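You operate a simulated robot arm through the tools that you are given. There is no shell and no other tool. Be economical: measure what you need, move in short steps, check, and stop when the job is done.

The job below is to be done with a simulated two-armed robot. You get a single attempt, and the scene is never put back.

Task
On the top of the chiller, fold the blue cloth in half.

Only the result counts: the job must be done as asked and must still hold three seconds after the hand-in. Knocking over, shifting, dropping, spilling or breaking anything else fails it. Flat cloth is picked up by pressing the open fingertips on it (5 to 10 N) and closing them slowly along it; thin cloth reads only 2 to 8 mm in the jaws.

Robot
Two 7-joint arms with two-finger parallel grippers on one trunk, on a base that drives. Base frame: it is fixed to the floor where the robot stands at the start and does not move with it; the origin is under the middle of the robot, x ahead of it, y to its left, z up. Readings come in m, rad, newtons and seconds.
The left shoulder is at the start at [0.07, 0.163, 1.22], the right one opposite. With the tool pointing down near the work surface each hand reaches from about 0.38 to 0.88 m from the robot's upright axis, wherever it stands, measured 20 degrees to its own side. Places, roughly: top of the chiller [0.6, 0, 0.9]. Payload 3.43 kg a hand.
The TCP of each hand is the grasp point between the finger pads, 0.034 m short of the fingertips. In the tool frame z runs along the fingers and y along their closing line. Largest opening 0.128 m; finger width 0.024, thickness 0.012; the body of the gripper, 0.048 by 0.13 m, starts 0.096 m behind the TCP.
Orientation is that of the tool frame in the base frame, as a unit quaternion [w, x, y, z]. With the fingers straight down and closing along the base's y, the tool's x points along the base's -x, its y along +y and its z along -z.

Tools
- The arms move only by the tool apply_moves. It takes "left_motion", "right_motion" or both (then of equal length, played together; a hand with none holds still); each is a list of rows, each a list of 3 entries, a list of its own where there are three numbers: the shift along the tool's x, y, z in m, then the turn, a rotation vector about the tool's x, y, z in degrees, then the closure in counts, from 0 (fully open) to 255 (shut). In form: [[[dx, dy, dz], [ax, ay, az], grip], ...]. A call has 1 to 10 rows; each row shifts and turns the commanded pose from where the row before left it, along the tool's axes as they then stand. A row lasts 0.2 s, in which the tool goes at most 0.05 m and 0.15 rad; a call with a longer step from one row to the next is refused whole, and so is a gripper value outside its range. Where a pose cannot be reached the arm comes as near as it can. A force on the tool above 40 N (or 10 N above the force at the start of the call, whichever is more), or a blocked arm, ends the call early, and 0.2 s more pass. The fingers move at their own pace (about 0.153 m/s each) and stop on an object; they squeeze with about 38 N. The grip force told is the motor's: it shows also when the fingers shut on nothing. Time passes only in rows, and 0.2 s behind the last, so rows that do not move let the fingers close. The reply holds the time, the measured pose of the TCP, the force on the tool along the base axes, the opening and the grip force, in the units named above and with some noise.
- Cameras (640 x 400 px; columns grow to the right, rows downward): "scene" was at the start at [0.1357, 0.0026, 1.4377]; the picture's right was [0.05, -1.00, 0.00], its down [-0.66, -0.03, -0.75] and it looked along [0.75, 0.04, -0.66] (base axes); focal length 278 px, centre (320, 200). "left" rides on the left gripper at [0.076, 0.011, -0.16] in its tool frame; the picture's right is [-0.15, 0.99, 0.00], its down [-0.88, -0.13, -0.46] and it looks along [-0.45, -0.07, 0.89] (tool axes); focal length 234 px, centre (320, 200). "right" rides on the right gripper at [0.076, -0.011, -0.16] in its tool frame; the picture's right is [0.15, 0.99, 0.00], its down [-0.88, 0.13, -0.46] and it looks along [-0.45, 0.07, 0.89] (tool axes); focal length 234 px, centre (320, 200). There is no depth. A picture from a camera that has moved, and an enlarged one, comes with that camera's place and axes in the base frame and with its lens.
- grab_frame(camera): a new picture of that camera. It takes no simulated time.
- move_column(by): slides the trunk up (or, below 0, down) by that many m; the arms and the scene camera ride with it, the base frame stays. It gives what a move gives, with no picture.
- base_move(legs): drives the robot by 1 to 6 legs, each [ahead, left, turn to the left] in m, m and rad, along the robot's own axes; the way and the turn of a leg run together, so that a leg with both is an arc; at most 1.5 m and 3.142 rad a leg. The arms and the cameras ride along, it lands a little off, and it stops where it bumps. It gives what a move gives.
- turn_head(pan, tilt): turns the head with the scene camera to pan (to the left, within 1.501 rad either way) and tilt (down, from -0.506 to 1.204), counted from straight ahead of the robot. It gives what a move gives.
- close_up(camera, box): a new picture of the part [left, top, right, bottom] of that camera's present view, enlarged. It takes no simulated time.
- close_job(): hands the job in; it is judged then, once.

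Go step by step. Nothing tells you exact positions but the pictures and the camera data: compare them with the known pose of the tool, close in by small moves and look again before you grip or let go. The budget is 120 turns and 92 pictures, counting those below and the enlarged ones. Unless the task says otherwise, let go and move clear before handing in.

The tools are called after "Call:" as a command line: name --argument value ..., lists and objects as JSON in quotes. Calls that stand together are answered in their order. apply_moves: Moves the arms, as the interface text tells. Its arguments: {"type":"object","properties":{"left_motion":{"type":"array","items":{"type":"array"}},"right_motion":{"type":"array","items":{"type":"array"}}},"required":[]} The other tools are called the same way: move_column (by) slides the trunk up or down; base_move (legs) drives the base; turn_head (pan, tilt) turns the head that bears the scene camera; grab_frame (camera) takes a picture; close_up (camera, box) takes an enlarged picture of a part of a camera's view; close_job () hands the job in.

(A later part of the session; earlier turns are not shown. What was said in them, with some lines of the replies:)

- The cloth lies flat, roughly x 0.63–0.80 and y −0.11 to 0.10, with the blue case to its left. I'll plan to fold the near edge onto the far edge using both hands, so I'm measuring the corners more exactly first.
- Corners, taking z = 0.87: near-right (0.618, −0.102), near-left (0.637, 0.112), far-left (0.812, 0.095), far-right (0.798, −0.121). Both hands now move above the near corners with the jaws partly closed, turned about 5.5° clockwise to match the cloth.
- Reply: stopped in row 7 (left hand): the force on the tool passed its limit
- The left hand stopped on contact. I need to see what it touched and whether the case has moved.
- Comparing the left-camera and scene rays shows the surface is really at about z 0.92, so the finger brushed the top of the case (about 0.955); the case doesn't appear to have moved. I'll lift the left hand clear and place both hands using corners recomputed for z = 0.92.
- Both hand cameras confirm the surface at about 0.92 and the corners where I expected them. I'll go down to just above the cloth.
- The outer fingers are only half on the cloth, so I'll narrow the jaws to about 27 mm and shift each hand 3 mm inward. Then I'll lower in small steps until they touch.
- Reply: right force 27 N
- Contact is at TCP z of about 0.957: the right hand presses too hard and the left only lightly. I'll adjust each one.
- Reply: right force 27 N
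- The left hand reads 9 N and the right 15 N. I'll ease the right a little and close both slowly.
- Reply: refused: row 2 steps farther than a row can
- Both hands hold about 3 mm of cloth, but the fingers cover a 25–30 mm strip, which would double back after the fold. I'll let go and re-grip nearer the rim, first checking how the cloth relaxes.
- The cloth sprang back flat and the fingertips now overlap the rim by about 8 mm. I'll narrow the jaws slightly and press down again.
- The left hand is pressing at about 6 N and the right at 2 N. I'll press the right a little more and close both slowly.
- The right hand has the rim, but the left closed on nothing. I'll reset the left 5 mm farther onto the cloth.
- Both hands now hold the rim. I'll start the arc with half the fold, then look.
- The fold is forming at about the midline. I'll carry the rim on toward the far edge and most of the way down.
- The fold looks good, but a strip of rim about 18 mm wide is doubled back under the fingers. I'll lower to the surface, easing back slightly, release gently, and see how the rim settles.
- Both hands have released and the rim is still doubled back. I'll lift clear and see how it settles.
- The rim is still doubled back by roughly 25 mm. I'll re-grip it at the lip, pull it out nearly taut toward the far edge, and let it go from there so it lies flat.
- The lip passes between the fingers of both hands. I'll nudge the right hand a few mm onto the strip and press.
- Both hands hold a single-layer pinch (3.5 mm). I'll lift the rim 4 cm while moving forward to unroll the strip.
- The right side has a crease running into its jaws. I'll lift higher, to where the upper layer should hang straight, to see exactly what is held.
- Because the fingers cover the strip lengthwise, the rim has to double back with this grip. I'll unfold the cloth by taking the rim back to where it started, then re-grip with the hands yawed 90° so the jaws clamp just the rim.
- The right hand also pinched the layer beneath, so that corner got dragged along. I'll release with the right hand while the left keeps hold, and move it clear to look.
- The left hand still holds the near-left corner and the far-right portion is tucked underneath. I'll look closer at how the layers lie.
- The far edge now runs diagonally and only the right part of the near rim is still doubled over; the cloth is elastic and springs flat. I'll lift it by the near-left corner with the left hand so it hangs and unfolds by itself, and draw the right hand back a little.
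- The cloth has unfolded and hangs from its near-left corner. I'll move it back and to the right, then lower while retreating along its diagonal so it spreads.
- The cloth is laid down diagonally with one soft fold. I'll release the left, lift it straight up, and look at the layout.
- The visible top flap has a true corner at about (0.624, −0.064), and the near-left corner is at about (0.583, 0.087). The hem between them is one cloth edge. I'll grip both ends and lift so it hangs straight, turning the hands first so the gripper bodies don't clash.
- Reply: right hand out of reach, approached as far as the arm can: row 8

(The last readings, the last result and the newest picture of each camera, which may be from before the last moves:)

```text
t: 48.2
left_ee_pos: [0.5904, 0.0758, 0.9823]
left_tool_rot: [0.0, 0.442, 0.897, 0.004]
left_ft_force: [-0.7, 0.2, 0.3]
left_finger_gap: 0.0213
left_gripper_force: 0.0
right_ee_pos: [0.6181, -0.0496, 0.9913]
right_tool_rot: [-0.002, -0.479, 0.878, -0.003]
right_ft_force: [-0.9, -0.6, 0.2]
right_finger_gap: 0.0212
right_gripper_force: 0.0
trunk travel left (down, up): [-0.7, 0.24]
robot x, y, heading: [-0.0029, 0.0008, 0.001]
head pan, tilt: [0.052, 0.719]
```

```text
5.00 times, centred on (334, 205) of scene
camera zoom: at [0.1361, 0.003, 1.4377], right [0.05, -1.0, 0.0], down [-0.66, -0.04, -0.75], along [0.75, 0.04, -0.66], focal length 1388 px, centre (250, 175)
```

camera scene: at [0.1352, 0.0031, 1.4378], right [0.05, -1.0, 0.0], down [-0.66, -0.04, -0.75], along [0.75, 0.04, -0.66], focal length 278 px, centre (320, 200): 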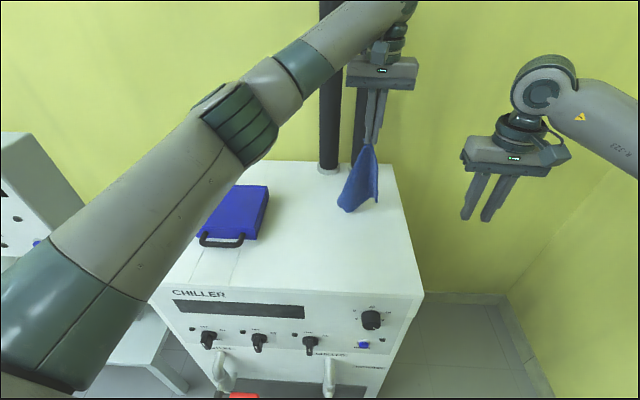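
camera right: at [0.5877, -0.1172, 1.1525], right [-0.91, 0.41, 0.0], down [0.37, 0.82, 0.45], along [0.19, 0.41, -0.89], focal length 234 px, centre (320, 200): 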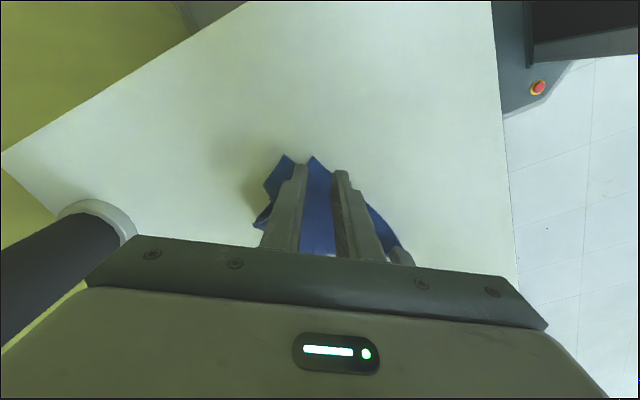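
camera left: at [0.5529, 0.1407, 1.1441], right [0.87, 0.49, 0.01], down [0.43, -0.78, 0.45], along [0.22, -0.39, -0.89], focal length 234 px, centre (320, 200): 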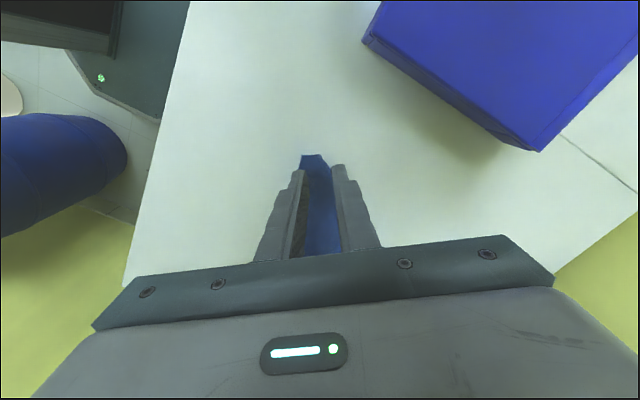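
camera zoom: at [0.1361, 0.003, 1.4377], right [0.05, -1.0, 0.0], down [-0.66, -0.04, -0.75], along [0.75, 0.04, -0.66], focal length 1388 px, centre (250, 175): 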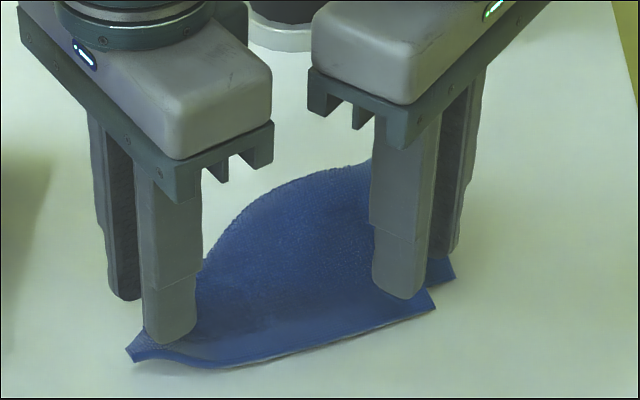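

Both corner tips sit between the open fingers. I'll back off a few mm so only the tips are covered, then descend.

Call:
apply_moves --right_motion '[[[0.008, 0.001, 0], [0, 0, 0], 213], [[0, 0, 0.012], [0, 0, 0], 213], [[0, 0, 0.012], [0, 0, 0], 213], [[0, 0, 0.004], [0, 0, 0], 213], [[0, 0, 0], [0, 0, 0], 213]]' --left_motion '[[[0.005, 0, 0], [0, 0, 0], 213], [[0, 0, 0.01], [0, 0, 0], 213], [[0, 0, 0.008], [0, 0, 0], 213], [[0, 0, 0.004], [0, 0, 0], 213], [[0, 0, 0], [0, 0, 0], 213]]'

Call:
close_up --camera "right" --box '[220, 110, 420, 235]'

Call:
close_up --camera "left" --box '[220, 110, 420, 235]'

```text
t: 49.4
left_ee_pos: [0.5856, 0.0801, 0.9623]
left_tool_rot: [-0.001, 0.441, 0.898, 0.004]
left_ft_force: [-0.6, -0.8, 0.4]
left_finger_gap: 0.021
left_gripper_force: 0.1
right_ee_pos: [0.6141, -0.0551, 0.9625]
right_tool_rot: [-0.003, -0.48, 0.877, -0.004]
right_ft_force: [1.2, 0.3, 0.3]
right_finger_gap: 0.0211
right_gripper_force: 0.0
trunk travel left (down, up): [-0.7, 0.24]
robot x, y, heading: [-0.0007, -0.0007, 0.0]
head pan, tilt: [0.052, 0.719]
```

```text
3.20 times, centred on (320, 172) of right
camera zoom: at [0.583, -0.1232, 1.1234], right [-0.91, 0.41, 0.0], down [0.37, 0.82, 0.45], along [0.19, 0.41, -0.89], focal length 749 px, centre (320, 288)
```

zoom: 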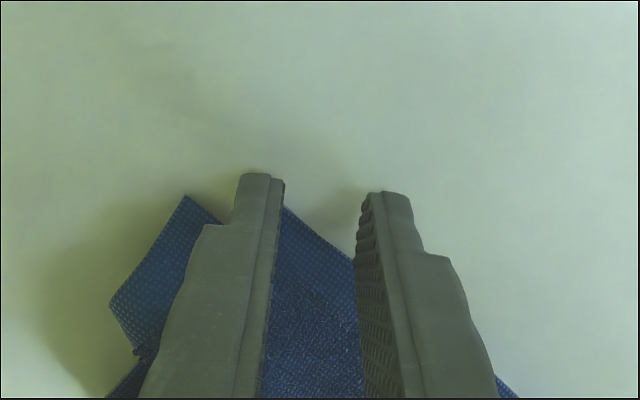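

```text
3.20 times, centred on (320, 172) of left
camera zoom: at [0.5491, 0.1443, 1.1233], right [0.87, 0.49, 0.0], down [0.43, -0.78, 0.45], along [0.22, -0.39, -0.89], focal length 749 px, centre (320, 288)
```

zoom: 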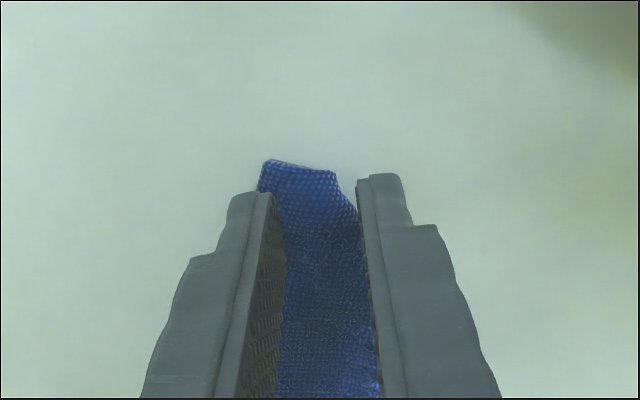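

The left hand is straddling its corner well. I'll shift the right hand 6 mm to centre its corner, then both go down lightly.

Call:
apply_moves --right_motion '[[[0, -0.006, -0.003], [0, 0, 0], 213], [[0, 0, 0.004], [0, 0, 0], 213], [[0, 0, 0.001], [0, 0, 0], 213], [[0, 0, 0.001], [0, 0, 0], 213], [[0, 0, 0], [0, 0, 0], 213]]' --left_motion '[[[0, 0, 0], [0, 0, 0], 213], [[0, 0, 0.002], [0, 0, 0], 213], [[0, 0, 0.001], [0, 0, 0], 213], [[0, 0, 0.0005], [0, 0, 0], 213], [[0, 0, 0], [0, 0, 0], 213]]'

```text
t: 50.6
left_ee_pos: [0.5859, 0.0797, 0.9592]
left_tool_rot: [-0.001, 0.442, 0.897, 0.004]
left_ft_force: [0.5, 0.6, 2.9]
left_finger_gap: 0.0211
left_gripper_force: 0.1
right_ee_pos: [0.6176, -0.0586, 0.9609]
right_tool_rot: [-0.003, -0.479, 0.878, -0.004]
right_ft_force: [0.4, 0.1, 0.4]
right_finger_gap: 0.0213
right_gripper_force: 0.0
trunk travel left (down, up): [-0.7, 0.24]
robot x, y, heading: [0.0043, -0.0018, 0.001]
head pan, tilt: [0.052, 0.719]
```

Call:
apply_moves --right_motion '[[[0, 0, 0.0015], [0, 0, 0], 213], [[0, 0, 0.001], [0, 0, 0], 213], [[0, 0, 0], [0, 0, 0], 213]]'

```text
t: 51.4
left_ee_pos: [0.5859, 0.0786, 0.9569]
left_tool_rot: [-0.001, 0.442, 0.897, 0.003]
left_ft_force: [1.8, 0.8, 2.6]
left_finger_gap: 0.0211
left_gripper_force: 0.1
right_ee_pos: [0.6187, -0.0586, 0.9578]
right_tool_rot: [-0.003, -0.48, 0.877, -0.004]
right_ft_force: [-0.1, 0.8, 1.9]
right_finger_gap: 0.0212
right_gripper_force: 0.1
trunk travel left (down, up): [-0.7, 0.24]
robot x, y, heading: [0.0008, 0.0018, 0.001]
head pan, tilt: [0.052, 0.719]
```

Call:
apply_moves --right_motion '[[[0, 0, 0.0006], [0, 0, 0], 213], [[0, 0, 0], [0, 0, 0], 219], [[0, 0, 0], [0, 0, 0], 225], [[0, 0, 0], [0, 0, 0], 231], [[0, 0, 0], [0, 0, 0], 237], [[0, 0, 0], [0, 0, 0], 243], [[0, 0, 0], [0, 0, 0], 249], [[0, 0, 0], [0, 0, 0], 255], [[0, 0, 0], [0, 0, 0], 255]]' --left_motion '[[[0, 0, 0.0003], [0, 0, 0], 213], [[0, 0, 0], [0, 0, 0], 219], [[0, 0, 0], [0, 0, 0], 225], [[0, 0, 0], [0, 0, 0], 231], [[0, 0, 0], [0, 0, 0], 237], [[0, 0, 0], [0, 0, 0], 243], [[0, 0, 0], [0, 0, 0], 249], [[0, 0, 0], [0, 0, 0], 255], [[0, 0, 0], [0, 0, 0], 255]]'

```text
t: 53.4
left_ee_pos: [0.5845, 0.0793, 0.9596]
left_tool_rot: [-0.001, 0.442, 0.897, 0.005]
left_ft_force: [0.3, -0.4, 4.0]
left_finger_gap: 0.0039
left_gripper_force: 37.8
right_ee_pos: [0.6182, -0.0598, 0.9571]
right_tool_rot: [-0.003, -0.48, 0.877, -0.004]
right_ft_force: [-0.5, 0.3, 3.3]
right_finger_gap: 0.0002
right_gripper_force: 32.9
trunk travel left (down, up): [-0.7, 0.24]
robot x, y, heading: [-0.0, 0.0003, 0.001]
head pan, tilt: [0.052, 0.719]
```

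The left hand has its corner but the right closed empty. I'll retry the right a few mm deeper with a firmer press.

Call:
apply_moves --right_motion '[[[0, 0, -0.008], [0, 0, 0], 255], [[-0.006, -0.003, 0], [0, 0, 0], 208], [[0, 0, 0], [0, 0, 0], 208], [[0, 0, 0.006], [0, 0, 0], 208], [[0, 0, 0.0025], [0, 0, 0], 208], [[0, 0, 0.001], [0, 0, 0], 208], [[0, 0, 0], [0, 0, 0], 208]]'

Call:
close_up --camera "right" --box '[220, 110, 420, 235]'

```text
t: 55.0
left_ee_pos: [0.5863, 0.0794, 0.9588]
left_tool_rot: [0.0, 0.442, 0.897, 0.004]
left_ft_force: [0.8, -1.2, 4.1]
left_finger_gap: 0.0038
left_gripper_force: 38.1
right_ee_pos: [0.6238, -0.0538, 0.9572]
right_tool_rot: [-0.002, -0.48, 0.877, -0.004]
right_ft_force: [1.7, 0.9, 7.7]
right_finger_gap: 0.0233
right_gripper_force: 0.0
trunk travel left (down, up): [-0.7, 0.24]
robot x, y, heading: [-0.0028, -0.0015, 0.006]
head pan, tilt: [0.052, 0.719]
```

```text
3.20 times, centred on (320, 172) of right
camera zoom: at [0.5929, -0.1223, 1.118], right [-0.91, 0.41, 0.0], down [0.37, 0.81, 0.45], along [0.19, 0.41, -0.89], focal length 749 px, centre (320, 288)
```

zoom: 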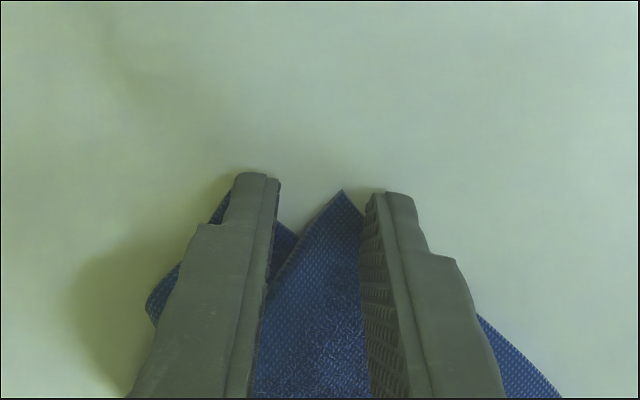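

Call:
apply_moves --right_motion '[[[0, 0, -0.004], [0, 0, 0], 208], [[0.002, 0.005, 0], [0, 0, 0], 208], [[0, 0, 0.003], [0, 0, 0], 208], [[0, 0, 0.001], [0, 0, 0], 211], [[0, 0, 0], [0, 0, 0], 217], [[0, 0, 0], [0, 0, 0], 224], [[0, 0, 0], [0, 0, 0], 231], [[0, 0, 0], [0, 0, 0], 239], [[0, 0, 0], [0, 0, 0], 247], [[0, 0, 0], [0, 0, 0], 255]]'

Call:
close_up --camera "right" --box '[220, 110, 420, 235]'

```text
t: 57.2
left_ee_pos: [0.5845, 0.0795, 0.9595]
left_tool_rot: [0.0, 0.441, 0.897, 0.005]
left_ft_force: [0.9, -2.1, 3.0]
left_finger_gap: 0.0037
left_gripper_force: 37.6
right_ee_pos: [0.6185, -0.0526, 0.9566]
right_tool_rot: [-0.001, -0.479, 0.878, -0.004]
right_ft_force: [0.1, 1.6, 12.2]
right_finger_gap: 0.0026
right_gripper_force: 37.0
trunk travel left (down, up): [-0.7, 0.24]
robot x, y, heading: [-0.0004, -0.0019, 0.004]
head pan, tilt: [0.052, 0.719]
```

```text
3.20 times, centred on (320, 172) of right
camera zoom: at [0.587, -0.1212, 1.1177], right [-0.91, 0.41, 0.0], down [0.37, 0.82, 0.45], along [0.19, 0.41, -0.89], focal length 749 px, centre (320, 288)
```

zoom: 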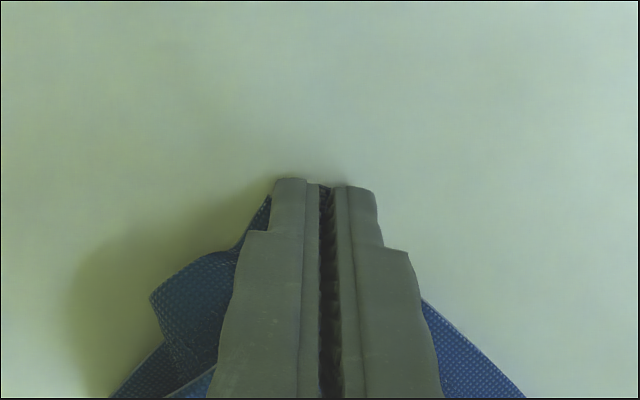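

Both corners are gripped. I'll lift both hands about 0.2 m so the cloth hangs from this edge.

Call:
apply_moves --right_motion '[[[0, 0, -0.02], [0, 0, 0], 255], [[0, 0, -0.022], [0, 0, 0], 255], [[0, 0, -0.022], [0, 0, 0], 255], [[0, 0, -0.022], [0, 0, 0], 255], [[0, 0, -0.022], [0, 0, 0], 255], [[0, 0, -0.022], [0, 0, 0], 255], [[0, 0, -0.022], [0, 0, 0], 255], [[0, 0, -0.022], [0, 0, 0], 255], [[0, 0, -0.022], [0, 0, 0], 255], [[0, 0, 0], [0, 0, 0], 255]]' --left_motion '[[[0, 0, -0.02], [0, 0, 0], 255], [[0, 0, -0.022], [0, 0, 0], 255], [[0, 0, -0.022], [0, 0, 0], 255], [[0, 0, -0.022], [0, 0, 0], 255], [[0, 0, -0.022], [0, 0, 0], 255], [[0, 0, -0.022], [0, 0, 0], 255], [[0, 0, -0.022], [0, 0, 0], 255], [[0, 0, -0.022], [0, 0, 0], 255], [[0, 0, -0.022], [0, 0, 0], 255], [[0, 0, 0], [0, 0, 0], 255]]'

Call:
close_up --camera "scene" --box '[230, 115, 422, 235]'

```text
t: 59.4
left_ee_pos: [0.5855, 0.0794, 1.155]
left_tool_rot: [-0.002, 0.442, 0.897, 0.004]
left_ft_force: [0.6, 0.0, -0.1]
left_finger_gap: 0.0033
left_gripper_force: 37.8
right_ee_pos: [0.6189, -0.0519, 1.1523]
right_tool_rot: [-0.003, -0.479, 0.878, -0.004]
right_ft_force: [0.4, 0.0, 0.5]
right_finger_gap: 0.0024
right_gripper_force: 37.4
trunk travel left (down, up): [-0.7, 0.24]
robot x, y, heading: [-0.0013, -0.0009, 0.003]
head pan, tilt: [0.052, 0.719]
```

```text
3.33 times, centred on (326, 175) of scene
camera zoom: at [0.1364, 0.0029, 1.4376], right [0.05, -1.0, 0.0], down [-0.66, -0.04, -0.75], along [0.75, 0.04, -0.66], focal length 925 px, centre (300, 283)
```

zoom: 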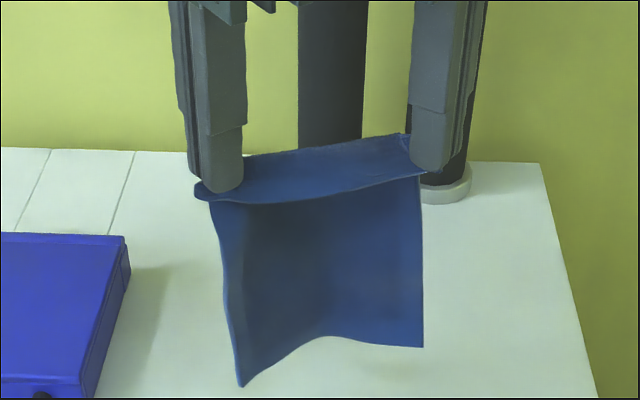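

The cloth hangs cleanly from one short edge (about 0.16 m), with roughly 0.19 m below it. I'll drape-fold it: lower while advancing so the bottom half is laid down, then later come back so the held rim lands on the bottom edge.

Call:
apply_moves --right_motion '[[[-0.00876, -0.0082, 0.006], [0, 0, 0], 255], [[-0.00803, -0.00751, 0.012], [0, 0, 0], 255], [[-0.00803, -0.00751, 0.012], [0, 0, 0], 255], [[-0.00803, -0.00751, 0.012], [0, 0, 0], 255], [[-0.00803, -0.00751, 0.012], [0, 0, 0], 255], [[-0.00803, -0.00751, 0.012], [0, 0, 0], 255], [[-0.00803, -0.00751, 0.012], [0, 0, 0], 255], [[-0.00803, -0.00751, 0.012], [0, 0, 0], 255], [[-0.00803, -0.00751, 0.012], [0, 0, 0], 255]]' --left_motion '[[[-0.00473, 0.01103, 0.006], [0, 0, 0], 255], [[-0.00433, 0.01011, 0.012], [0, 0, 0], 255], [[-0.00433, 0.01011, 0.012], [0, 0, 0], 255], [[-0.00433, 0.01011, 0.012], [0, 0, 0], 255], [[-0.00433, 0.01011, 0.012], [0, 0, 0], 255], [[-0.00433, 0.01011, 0.012], [0, 0, 0], 255], [[-0.00433, 0.01011, 0.012], [0, 0, 0], 255], [[-0.00433, 0.01011, 0.012], [0, 0, 0], 255], [[-0.00433, 0.01011, 0.012], [0, 0, 0], 255]]'

Call:
close_up --camera "scene" --box '[230, 130, 422, 250]'

```text
t: 61.4
left_ee_pos: [0.6835, 0.1002, 1.0527]
left_tool_rot: [0.0, 0.443, 0.896, 0.003]
left_ft_force: [-5.5, -24.0, 8.5]
left_finger_gap: 0.0037
left_gripper_force: 38.0
right_ee_pos: [0.6574, -0.0416, 1.1062]
right_tool_rot: [-0.002, -0.48, 0.877, -0.002]
right_ft_force: [5.7, 24.0, -9.8]
right_finger_gap: 0.0024
right_gripper_force: 37.2
right hand out of reach, approached as far as the arm can: row 4, 5, 6, 7, 8, 9
trunk travel left (down, up): [-0.7, 0.24]
robot x, y, heading: [0.0015, 0.0012, 0.003]
head pan, tilt: [0.052, 0.719]
```

```text
3.33 times, centred on (326, 190) of scene
camera zoom: at [0.1365, 0.0029, 1.4376], right [0.05, -1.0, 0.0], down [-0.66, -0.04, -0.75], along [0.75, 0.04, -0.66], focal length 925 px, centre (300, 233)
```

zoom: 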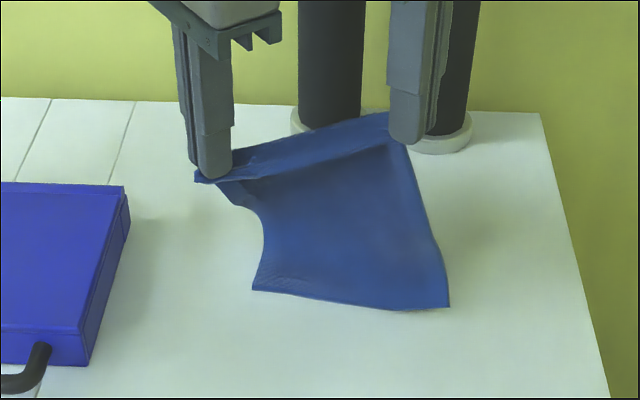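

The right hand hit a reach limit in its yawed pose and the cloth is tight. I'll relax the left and turn the right hand back toward neutral to regain reach.

Call:
apply_moves --left_motion '[[[0.00355, -0.00827, -0.015], [0, 0, 0], 255], [[0.00355, -0.00827, -0.015], [0, 0, 0], 255], [[0.00355, -0.00827, -0.015], [0, 0, 0], 255], [[0, 0, 0], [0, 0, 0], 255], [[0, 0, 0], [0, 0, 0], 255], [[0, 0, 0], [0, 0, 0], 255]]' --right_motion '[[[0, 0, 0], [0, 0, 7], 255], [[0, 0, 0], [0, 0, 7], 255], [[0, 0, 0], [0, 0, 7], 255], [[0, 0, 0], [0, 0, 7], 255], [[0, 0, 0], [0, 0, 7], 255], [[0, 0, 0], [0, 0, 0], 255]]'

```text
t: 62.8
left_ee_pos: [0.6577, 0.0968, 1.0988]
left_tool_rot: [-0.002, 0.442, 0.897, 0.003]
left_ft_force: [0.4, -5.9, 0.4]
left_finger_gap: 0.0033
left_gripper_force: 38.1
right_ee_pos: [0.657, -0.045, 1.1077]
right_tool_rot: [-0.002, -0.193, 0.981, -0.005]
right_ft_force: [0.1, 6.9, -0.6]
right_finger_gap: 0.0022
right_gripper_force: 37.0
trunk travel left (down, up): [-0.7, 0.24]
robot x, y, heading: [0.001, 0.0005, -0.004]
head pan, tilt: [0.052, 0.719]
```

Call:
apply_moves --right_motion '[[[-0.0123, -0.0011, 0.0116], [0, 0, 0], 255], [[-0.0123, -0.0011, 0.0116], [0, 0, 0], 255], [[-0.0123, -0.0011, 0.0116], [0, 0, 0], 255], [[-0.0123, -0.0011, 0.0116], [0, 0, 0], 255], [[-0.0123, -0.0011, 0.0116], [0, 0, 0], 255], [[0, 0, 0], [0, 0, 0], 255]]' --left_motion '[[[-0.0018, 0.0047, 0.0092], [0, 0, 0], 255], [[-0.0018, 0.0047, 0.0092], [0, 0, 0], 255], [[-0.0018, 0.0047, 0.0092], [0, 0, 0], 255], [[-0.0018, 0.0047, 0.0092], [0, 0, 0], 255], [[-0.0018, 0.0047, 0.0092], [0, 0, 0], 255], [[0, 0, 0], [0, 0, 0], 255]]'

Call:
close_up --camera "scene" --box '[230, 130, 422, 250]'

```text
t: 64.2
left_ee_pos: [0.6814, 0.1038, 1.0527]
left_tool_rot: [-0.002, 0.442, 0.897, 0.003]
left_ft_force: [0.6, -1.6, -0.2]
left_finger_gap: 0.0033
left_gripper_force: 37.9
right_ee_pos: [0.715, -0.0281, 1.0505]
right_tool_rot: [-0.002, -0.193, 0.981, -0.004]
right_ft_force: [-0.7, 1.0, -0.5]
right_finger_gap: 0.0021
right_gripper_force: 36.7
trunk travel left (down, up): [-0.7, 0.24]
robot x, y, heading: [0.0006, 0.0003, 0.002]
head pan, tilt: [0.052, 0.719]
```

```text
3.33 times, centred on (326, 190) of scene
camera zoom: at [0.1354, 0.0026, 1.4378], right [0.05, -1.0, 0.0], down [-0.66, -0.04, -0.75], along [0.75, 0.04, -0.66], focal length 925 px, centre (300, 233)
```

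zoom: 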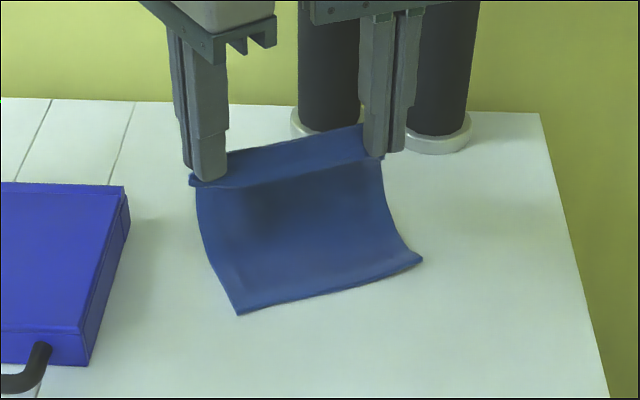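

The bottom edge is lying well on the table, from (0.622, 0.074) to (0.690, −0.067). I'll advance the hands, squared to that edge, until the lower half is fully laid.

Call:
apply_moves --right_motion '[[[-0.0119, -0.0032, 0.0034], [0, 0, 0], 255], [[-0.0119, -0.0032, 0.0034], [0, 0, 0], 255], [[-0.0119, -0.0032, 0.0034], [0, 0, 0], 255], [[-0.0119, -0.0032, 0.0034], [0, 0, 0], 255], [[0, 0, 0], [0, 0, 0], 255]]' --left_motion '[[[-0.0036, 0.0042, 0.004], [0, 0, 0], 255], [[-0.0036, 0.0042, 0.004], [0, 0, 0], 255], [[-0.0036, 0.0042, 0.004], [0, 0, 0], 255], [[-0.0036, 0.0042, 0.004], [0, 0, 0], 255], [[0, 0, 0], [0, 0, 0], 255]]'

Call:
close_up --camera "scene" --box '[230, 130, 422, 250]'

```text
t: 65.4
left_ee_pos: [0.7029, 0.1031, 1.0364]
left_tool_rot: [-0.001, 0.442, 0.897, 0.003]
left_ft_force: [3.8, -6.4, 0.6]
left_finger_gap: 0.0033
left_gripper_force: 37.9
right_ee_pos: [0.7648, -0.0212, 1.0369]
right_tool_rot: [-0.002, -0.194, 0.981, -0.004]
right_ft_force: [-4.7, 7.1, -0.1]
right_finger_gap: 0.0023
right_gripper_force: 37.0
trunk travel left (down, up): [-0.7, 0.24]
robot x, y, heading: [0.0025, -0.0039, 0.003]
head pan, tilt: [0.052, 0.719]
```

```text
3.33 times, centred on (326, 190) of scene
camera zoom: at [0.1354, 0.0026, 1.4377], right [0.05, -1.0, 0.0], down [-0.66, -0.04, -0.75], along [0.75, 0.04, -0.66], focal length 925 px, centre (300, 233)
```

zoom: 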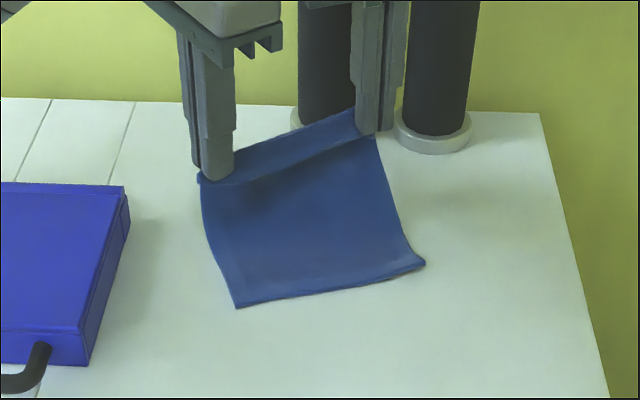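

The lower half is laid and square. Now I'll bring the held rim back and down in an arc onto the bottom edge.

Call:
apply_moves --right_motion '[[[0.0216, -0.0016, 0.0024], [0, 0, 0], 255], [[0.0201, -0.0015, 0.0071], [0, 0, 0], 255], [[0.0172, -0.0013, 0.0113], [0, 0, 0], 255], [[0.0132, -0.001, 0.0147], [0, 0, 0], 255], [[0.0083, -0.0006, 0.0171], [0, 0, 0], 255], [[0.0028, -0.0002, 0.01], [0, 0, 0], 255], [[0, 0, 0], [0, 0, 0], 255]]' --left_motion '[[[0.0032, -0.0183, 0.0024], [0, 0, 0], 255], [[0.003, -0.017, 0.0071], [0, 0, 0], 255], [[0.0026, -0.0146, 0.0113], [0, 0, 0], 255], [[0.002, -0.0112, 0.0147], [0, 0, 0], 255], [[0.0012, -0.0071, 0.0171], [0, 0, 0], 255], [[0.0004, -0.0024, 0.01], [0, 0, 0], 255], [[0, 0, 0], [0, 0, 0], 255]]'

Call:
close_up --camera "scene" --box '[262, 160, 390, 240]'

```text
t: 67.0
left_ee_pos: [0.639, 0.0704, 0.9722]
left_tool_rot: [-0.001, 0.441, 0.897, 0.005]
left_ft_force: [2.8, -5.6, 0.9]
left_finger_gap: 0.0034
left_gripper_force: 37.7
right_ee_pos: [0.69, -0.0579, 0.9735]
right_tool_rot: [-0.002, -0.193, 0.981, -0.004]
right_ft_force: [-2.8, 5.6, 0.2]
right_finger_gap: 0.0022
right_gripper_force: 37.0
trunk travel left (down, up): [-0.7, 0.24]
robot x, y, heading: [0.0008, 0.0014, 0.004]
head pan, tilt: [0.052, 0.719]
```

```text
5.00 times, centred on (326, 200) of scene
camera zoom: at [0.1356, 0.0029, 1.4377], right [0.05, -1.0, 0.0], down [-0.66, -0.04, -0.75], along [0.75, 0.04, -0.66], focal length 1388 px, centre (290, 200)
```

zoom: 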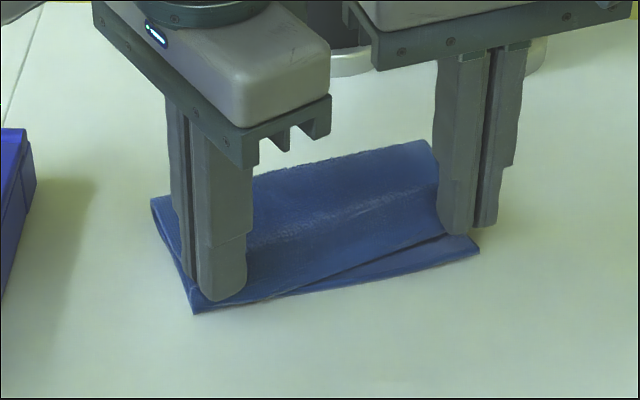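

The rim is nearly over the bottom edge. I'll make a small alignment correction, lower the rest of the way and open the fingers slowly.

Call:
apply_moves --right_motion '[[[0.0016, 0, 0.005], [0, 0, 0], 255], [[0.0016, 0, 0.005], [0, 0, 0], 255], [[0, 0, 0.001], [0, 0, 0], 255], [[0, 0, 0], [0, 0, 0], 248], [[0, 0, 0], [0, 0, 0], 242], [[0, 0, 0], [0, 0, 0], 236], [[0, 0, 0], [0, 0, 0], 228], [[0, 0, 0], [0, 0, 0], 220], [[0, 0, 0], [0, 0, 0], 215]]' --left_motion '[[[-0.0008, 0.0024, 0.005], [0, 0, 0], 255], [[-0.0007, 0.0024, 0.005], [0, 0, 0], 255], [[0, 0, 0.001], [0, 0, 0], 255], [[0, 0, 0], [0, 0, 0], 248], [[0, 0, 0], [0, 0, 0], 242], [[0, 0, 0], [0, 0, 0], 236], [[0, 0, 0], [0, 0, 0], 228], [[0, 0, 0], [0, 0, 0], 220], [[0, 0, 0], [0, 0, 0], 215]]'

Call:
close_up --camera "scene" --box '[262, 160, 390, 240]'

```text
t: 69.0
left_ee_pos: [0.6436, 0.0723, 0.9619]
left_tool_rot: [-0.001, 0.441, 0.897, 0.003]
left_ft_force: [-1.2, 0.1, 0.8]
left_finger_gap: 0.0198
left_gripper_force: 0.1
right_ee_pos: [0.6856, -0.0613, 0.9641]
right_tool_rot: [-0.002, -0.194, 0.981, -0.004]
right_ft_force: [-0.1, -1.0, 1.4]
right_finger_gap: 0.0202
right_gripper_force: 0.1
trunk travel left (down, up): [-0.7, 0.24]
robot x, y, heading: [-0.0013, -0.0056, 0.002]
head pan, tilt: [0.052, 0.719]
```

```text
5.00 times, centred on (326, 200) of scene
camera zoom: at [0.1355, 0.0028, 1.4377], right [0.05, -1.0, 0.0], down [-0.66, -0.04, -0.75], along [0.75, 0.04, -0.66], focal length 1388 px, centre (290, 200)
```

zoom: 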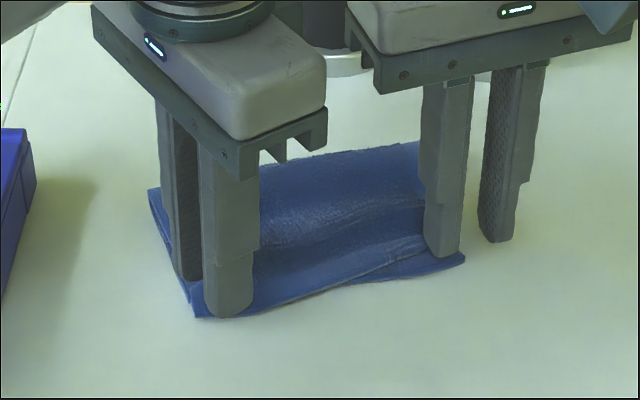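

Released. I'll lift both hands straight up and move them clear.

Call:
apply_moves --right_motion '[[[0, 0, -0.005], [0, 0, 0], 215], [[0, 0, -0.01], [0, 0, 0], 210], [[0, 0, -0.03], [0, 0, 0], 200], [[0, 0, -0.04], [0, 0, 0], 200], [[0, 0, -0.04], [0, 0, 0], 200], [[0.02, -0.03, 0], [0, 0, 0], 200], [[0.02, -0.03, 0], [0, 0, 0], 200], [[0.02, -0.03, 0], [0, 0, 0], 200], [[0, -0.03, 0], [0, 0, 0], 200]]' --left_motion '[[[0, 0, -0.005], [0, 0, 0], 215], [[0, 0, -0.01], [0, 0, 0], 210], [[0, 0, -0.03], [0, 0, 0], 200], [[0, 0, -0.04], [0, 0, 0], 200], [[0, 0, -0.04], [0, 0, 0], 200], [[0.035, 0, 0], [0, 0, 0], 200], [[0.035, 0, 0], [0, 0, 0], 200], [[0.035, 0, 0], [0, 0, 0], 200], [[0.02, 0, 0], [0, 0, 0], 200]]'

Call:
close_up --camera "scene" --box '[262, 160, 390, 240]'

Call:
grab_frame --camera "right"

```text
t: 71.0
left_ee_pos: [0.5661, 0.1694, 1.0878]
left_tool_rot: [-0.002, 0.442, 0.897, 0.004]
left_ft_force: [0.3, 0.7, -0.2]
left_finger_gap: 0.0275
left_gripper_force: 0.1
right_ee_pos: [0.6798, -0.1942, 1.0903]
right_tool_rot: [-0.002, -0.193, 0.981, -0.004]
right_ft_force: [-0.3, -1.1, -0.4]
right_finger_gap: 0.0277
right_gripper_force: 0.1
trunk travel left (down, up): [-0.7, 0.24]
robot x, y, heading: [0.0014, 0.0013, 0.002]
head pan, tilt: [0.052, 0.719]
```

```text
5.00 times, centred on (326, 200) of scene
camera zoom: at [0.1361, 0.0026, 1.4377], right [0.05, -1.0, 0.0], down [-0.66, -0.04, -0.75], along [0.75, 0.04, -0.66], focal length 1388 px, centre (290, 200)
```

zoom: 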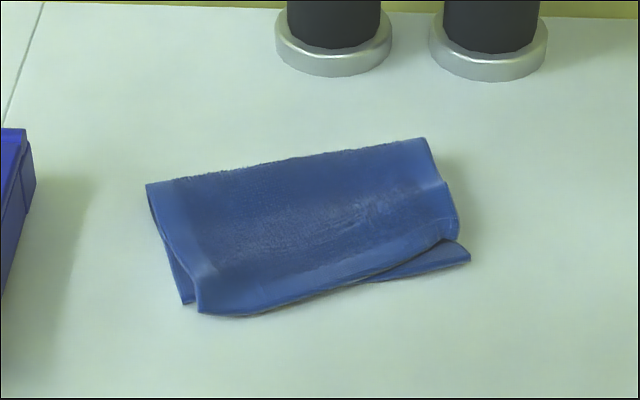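

```text
17 pictures are left
camera right: at [0.6154, -0.2319, 1.2504], right [-0.51, 0.86, -0.01], down [0.77, 0.46, 0.45], along [0.39, 0.23, -0.89], focal length 234 px, centre (320, 200)
```

right: 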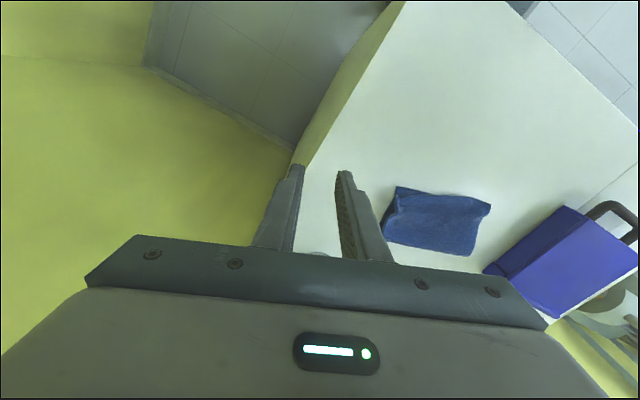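

The cloth lies folded in half on the chiller with its corners matching to within about 1.5 cm. The hands are clear and the case is where it was, so I'm handing in.

Call:
close_job

```text
The job is handed in.
```

The blue cloth is folded in half on the chiller top. Its corner pairs line up to within about 1.5 cm, and the upper layer is slightly rotated and a little raised at the left end. The fold lies somewhat off the cloth's original position and angle.

One finger touched the top of the blue case early on. The pictures show no sign that it moved. Both hands were open and clear at hand-in.
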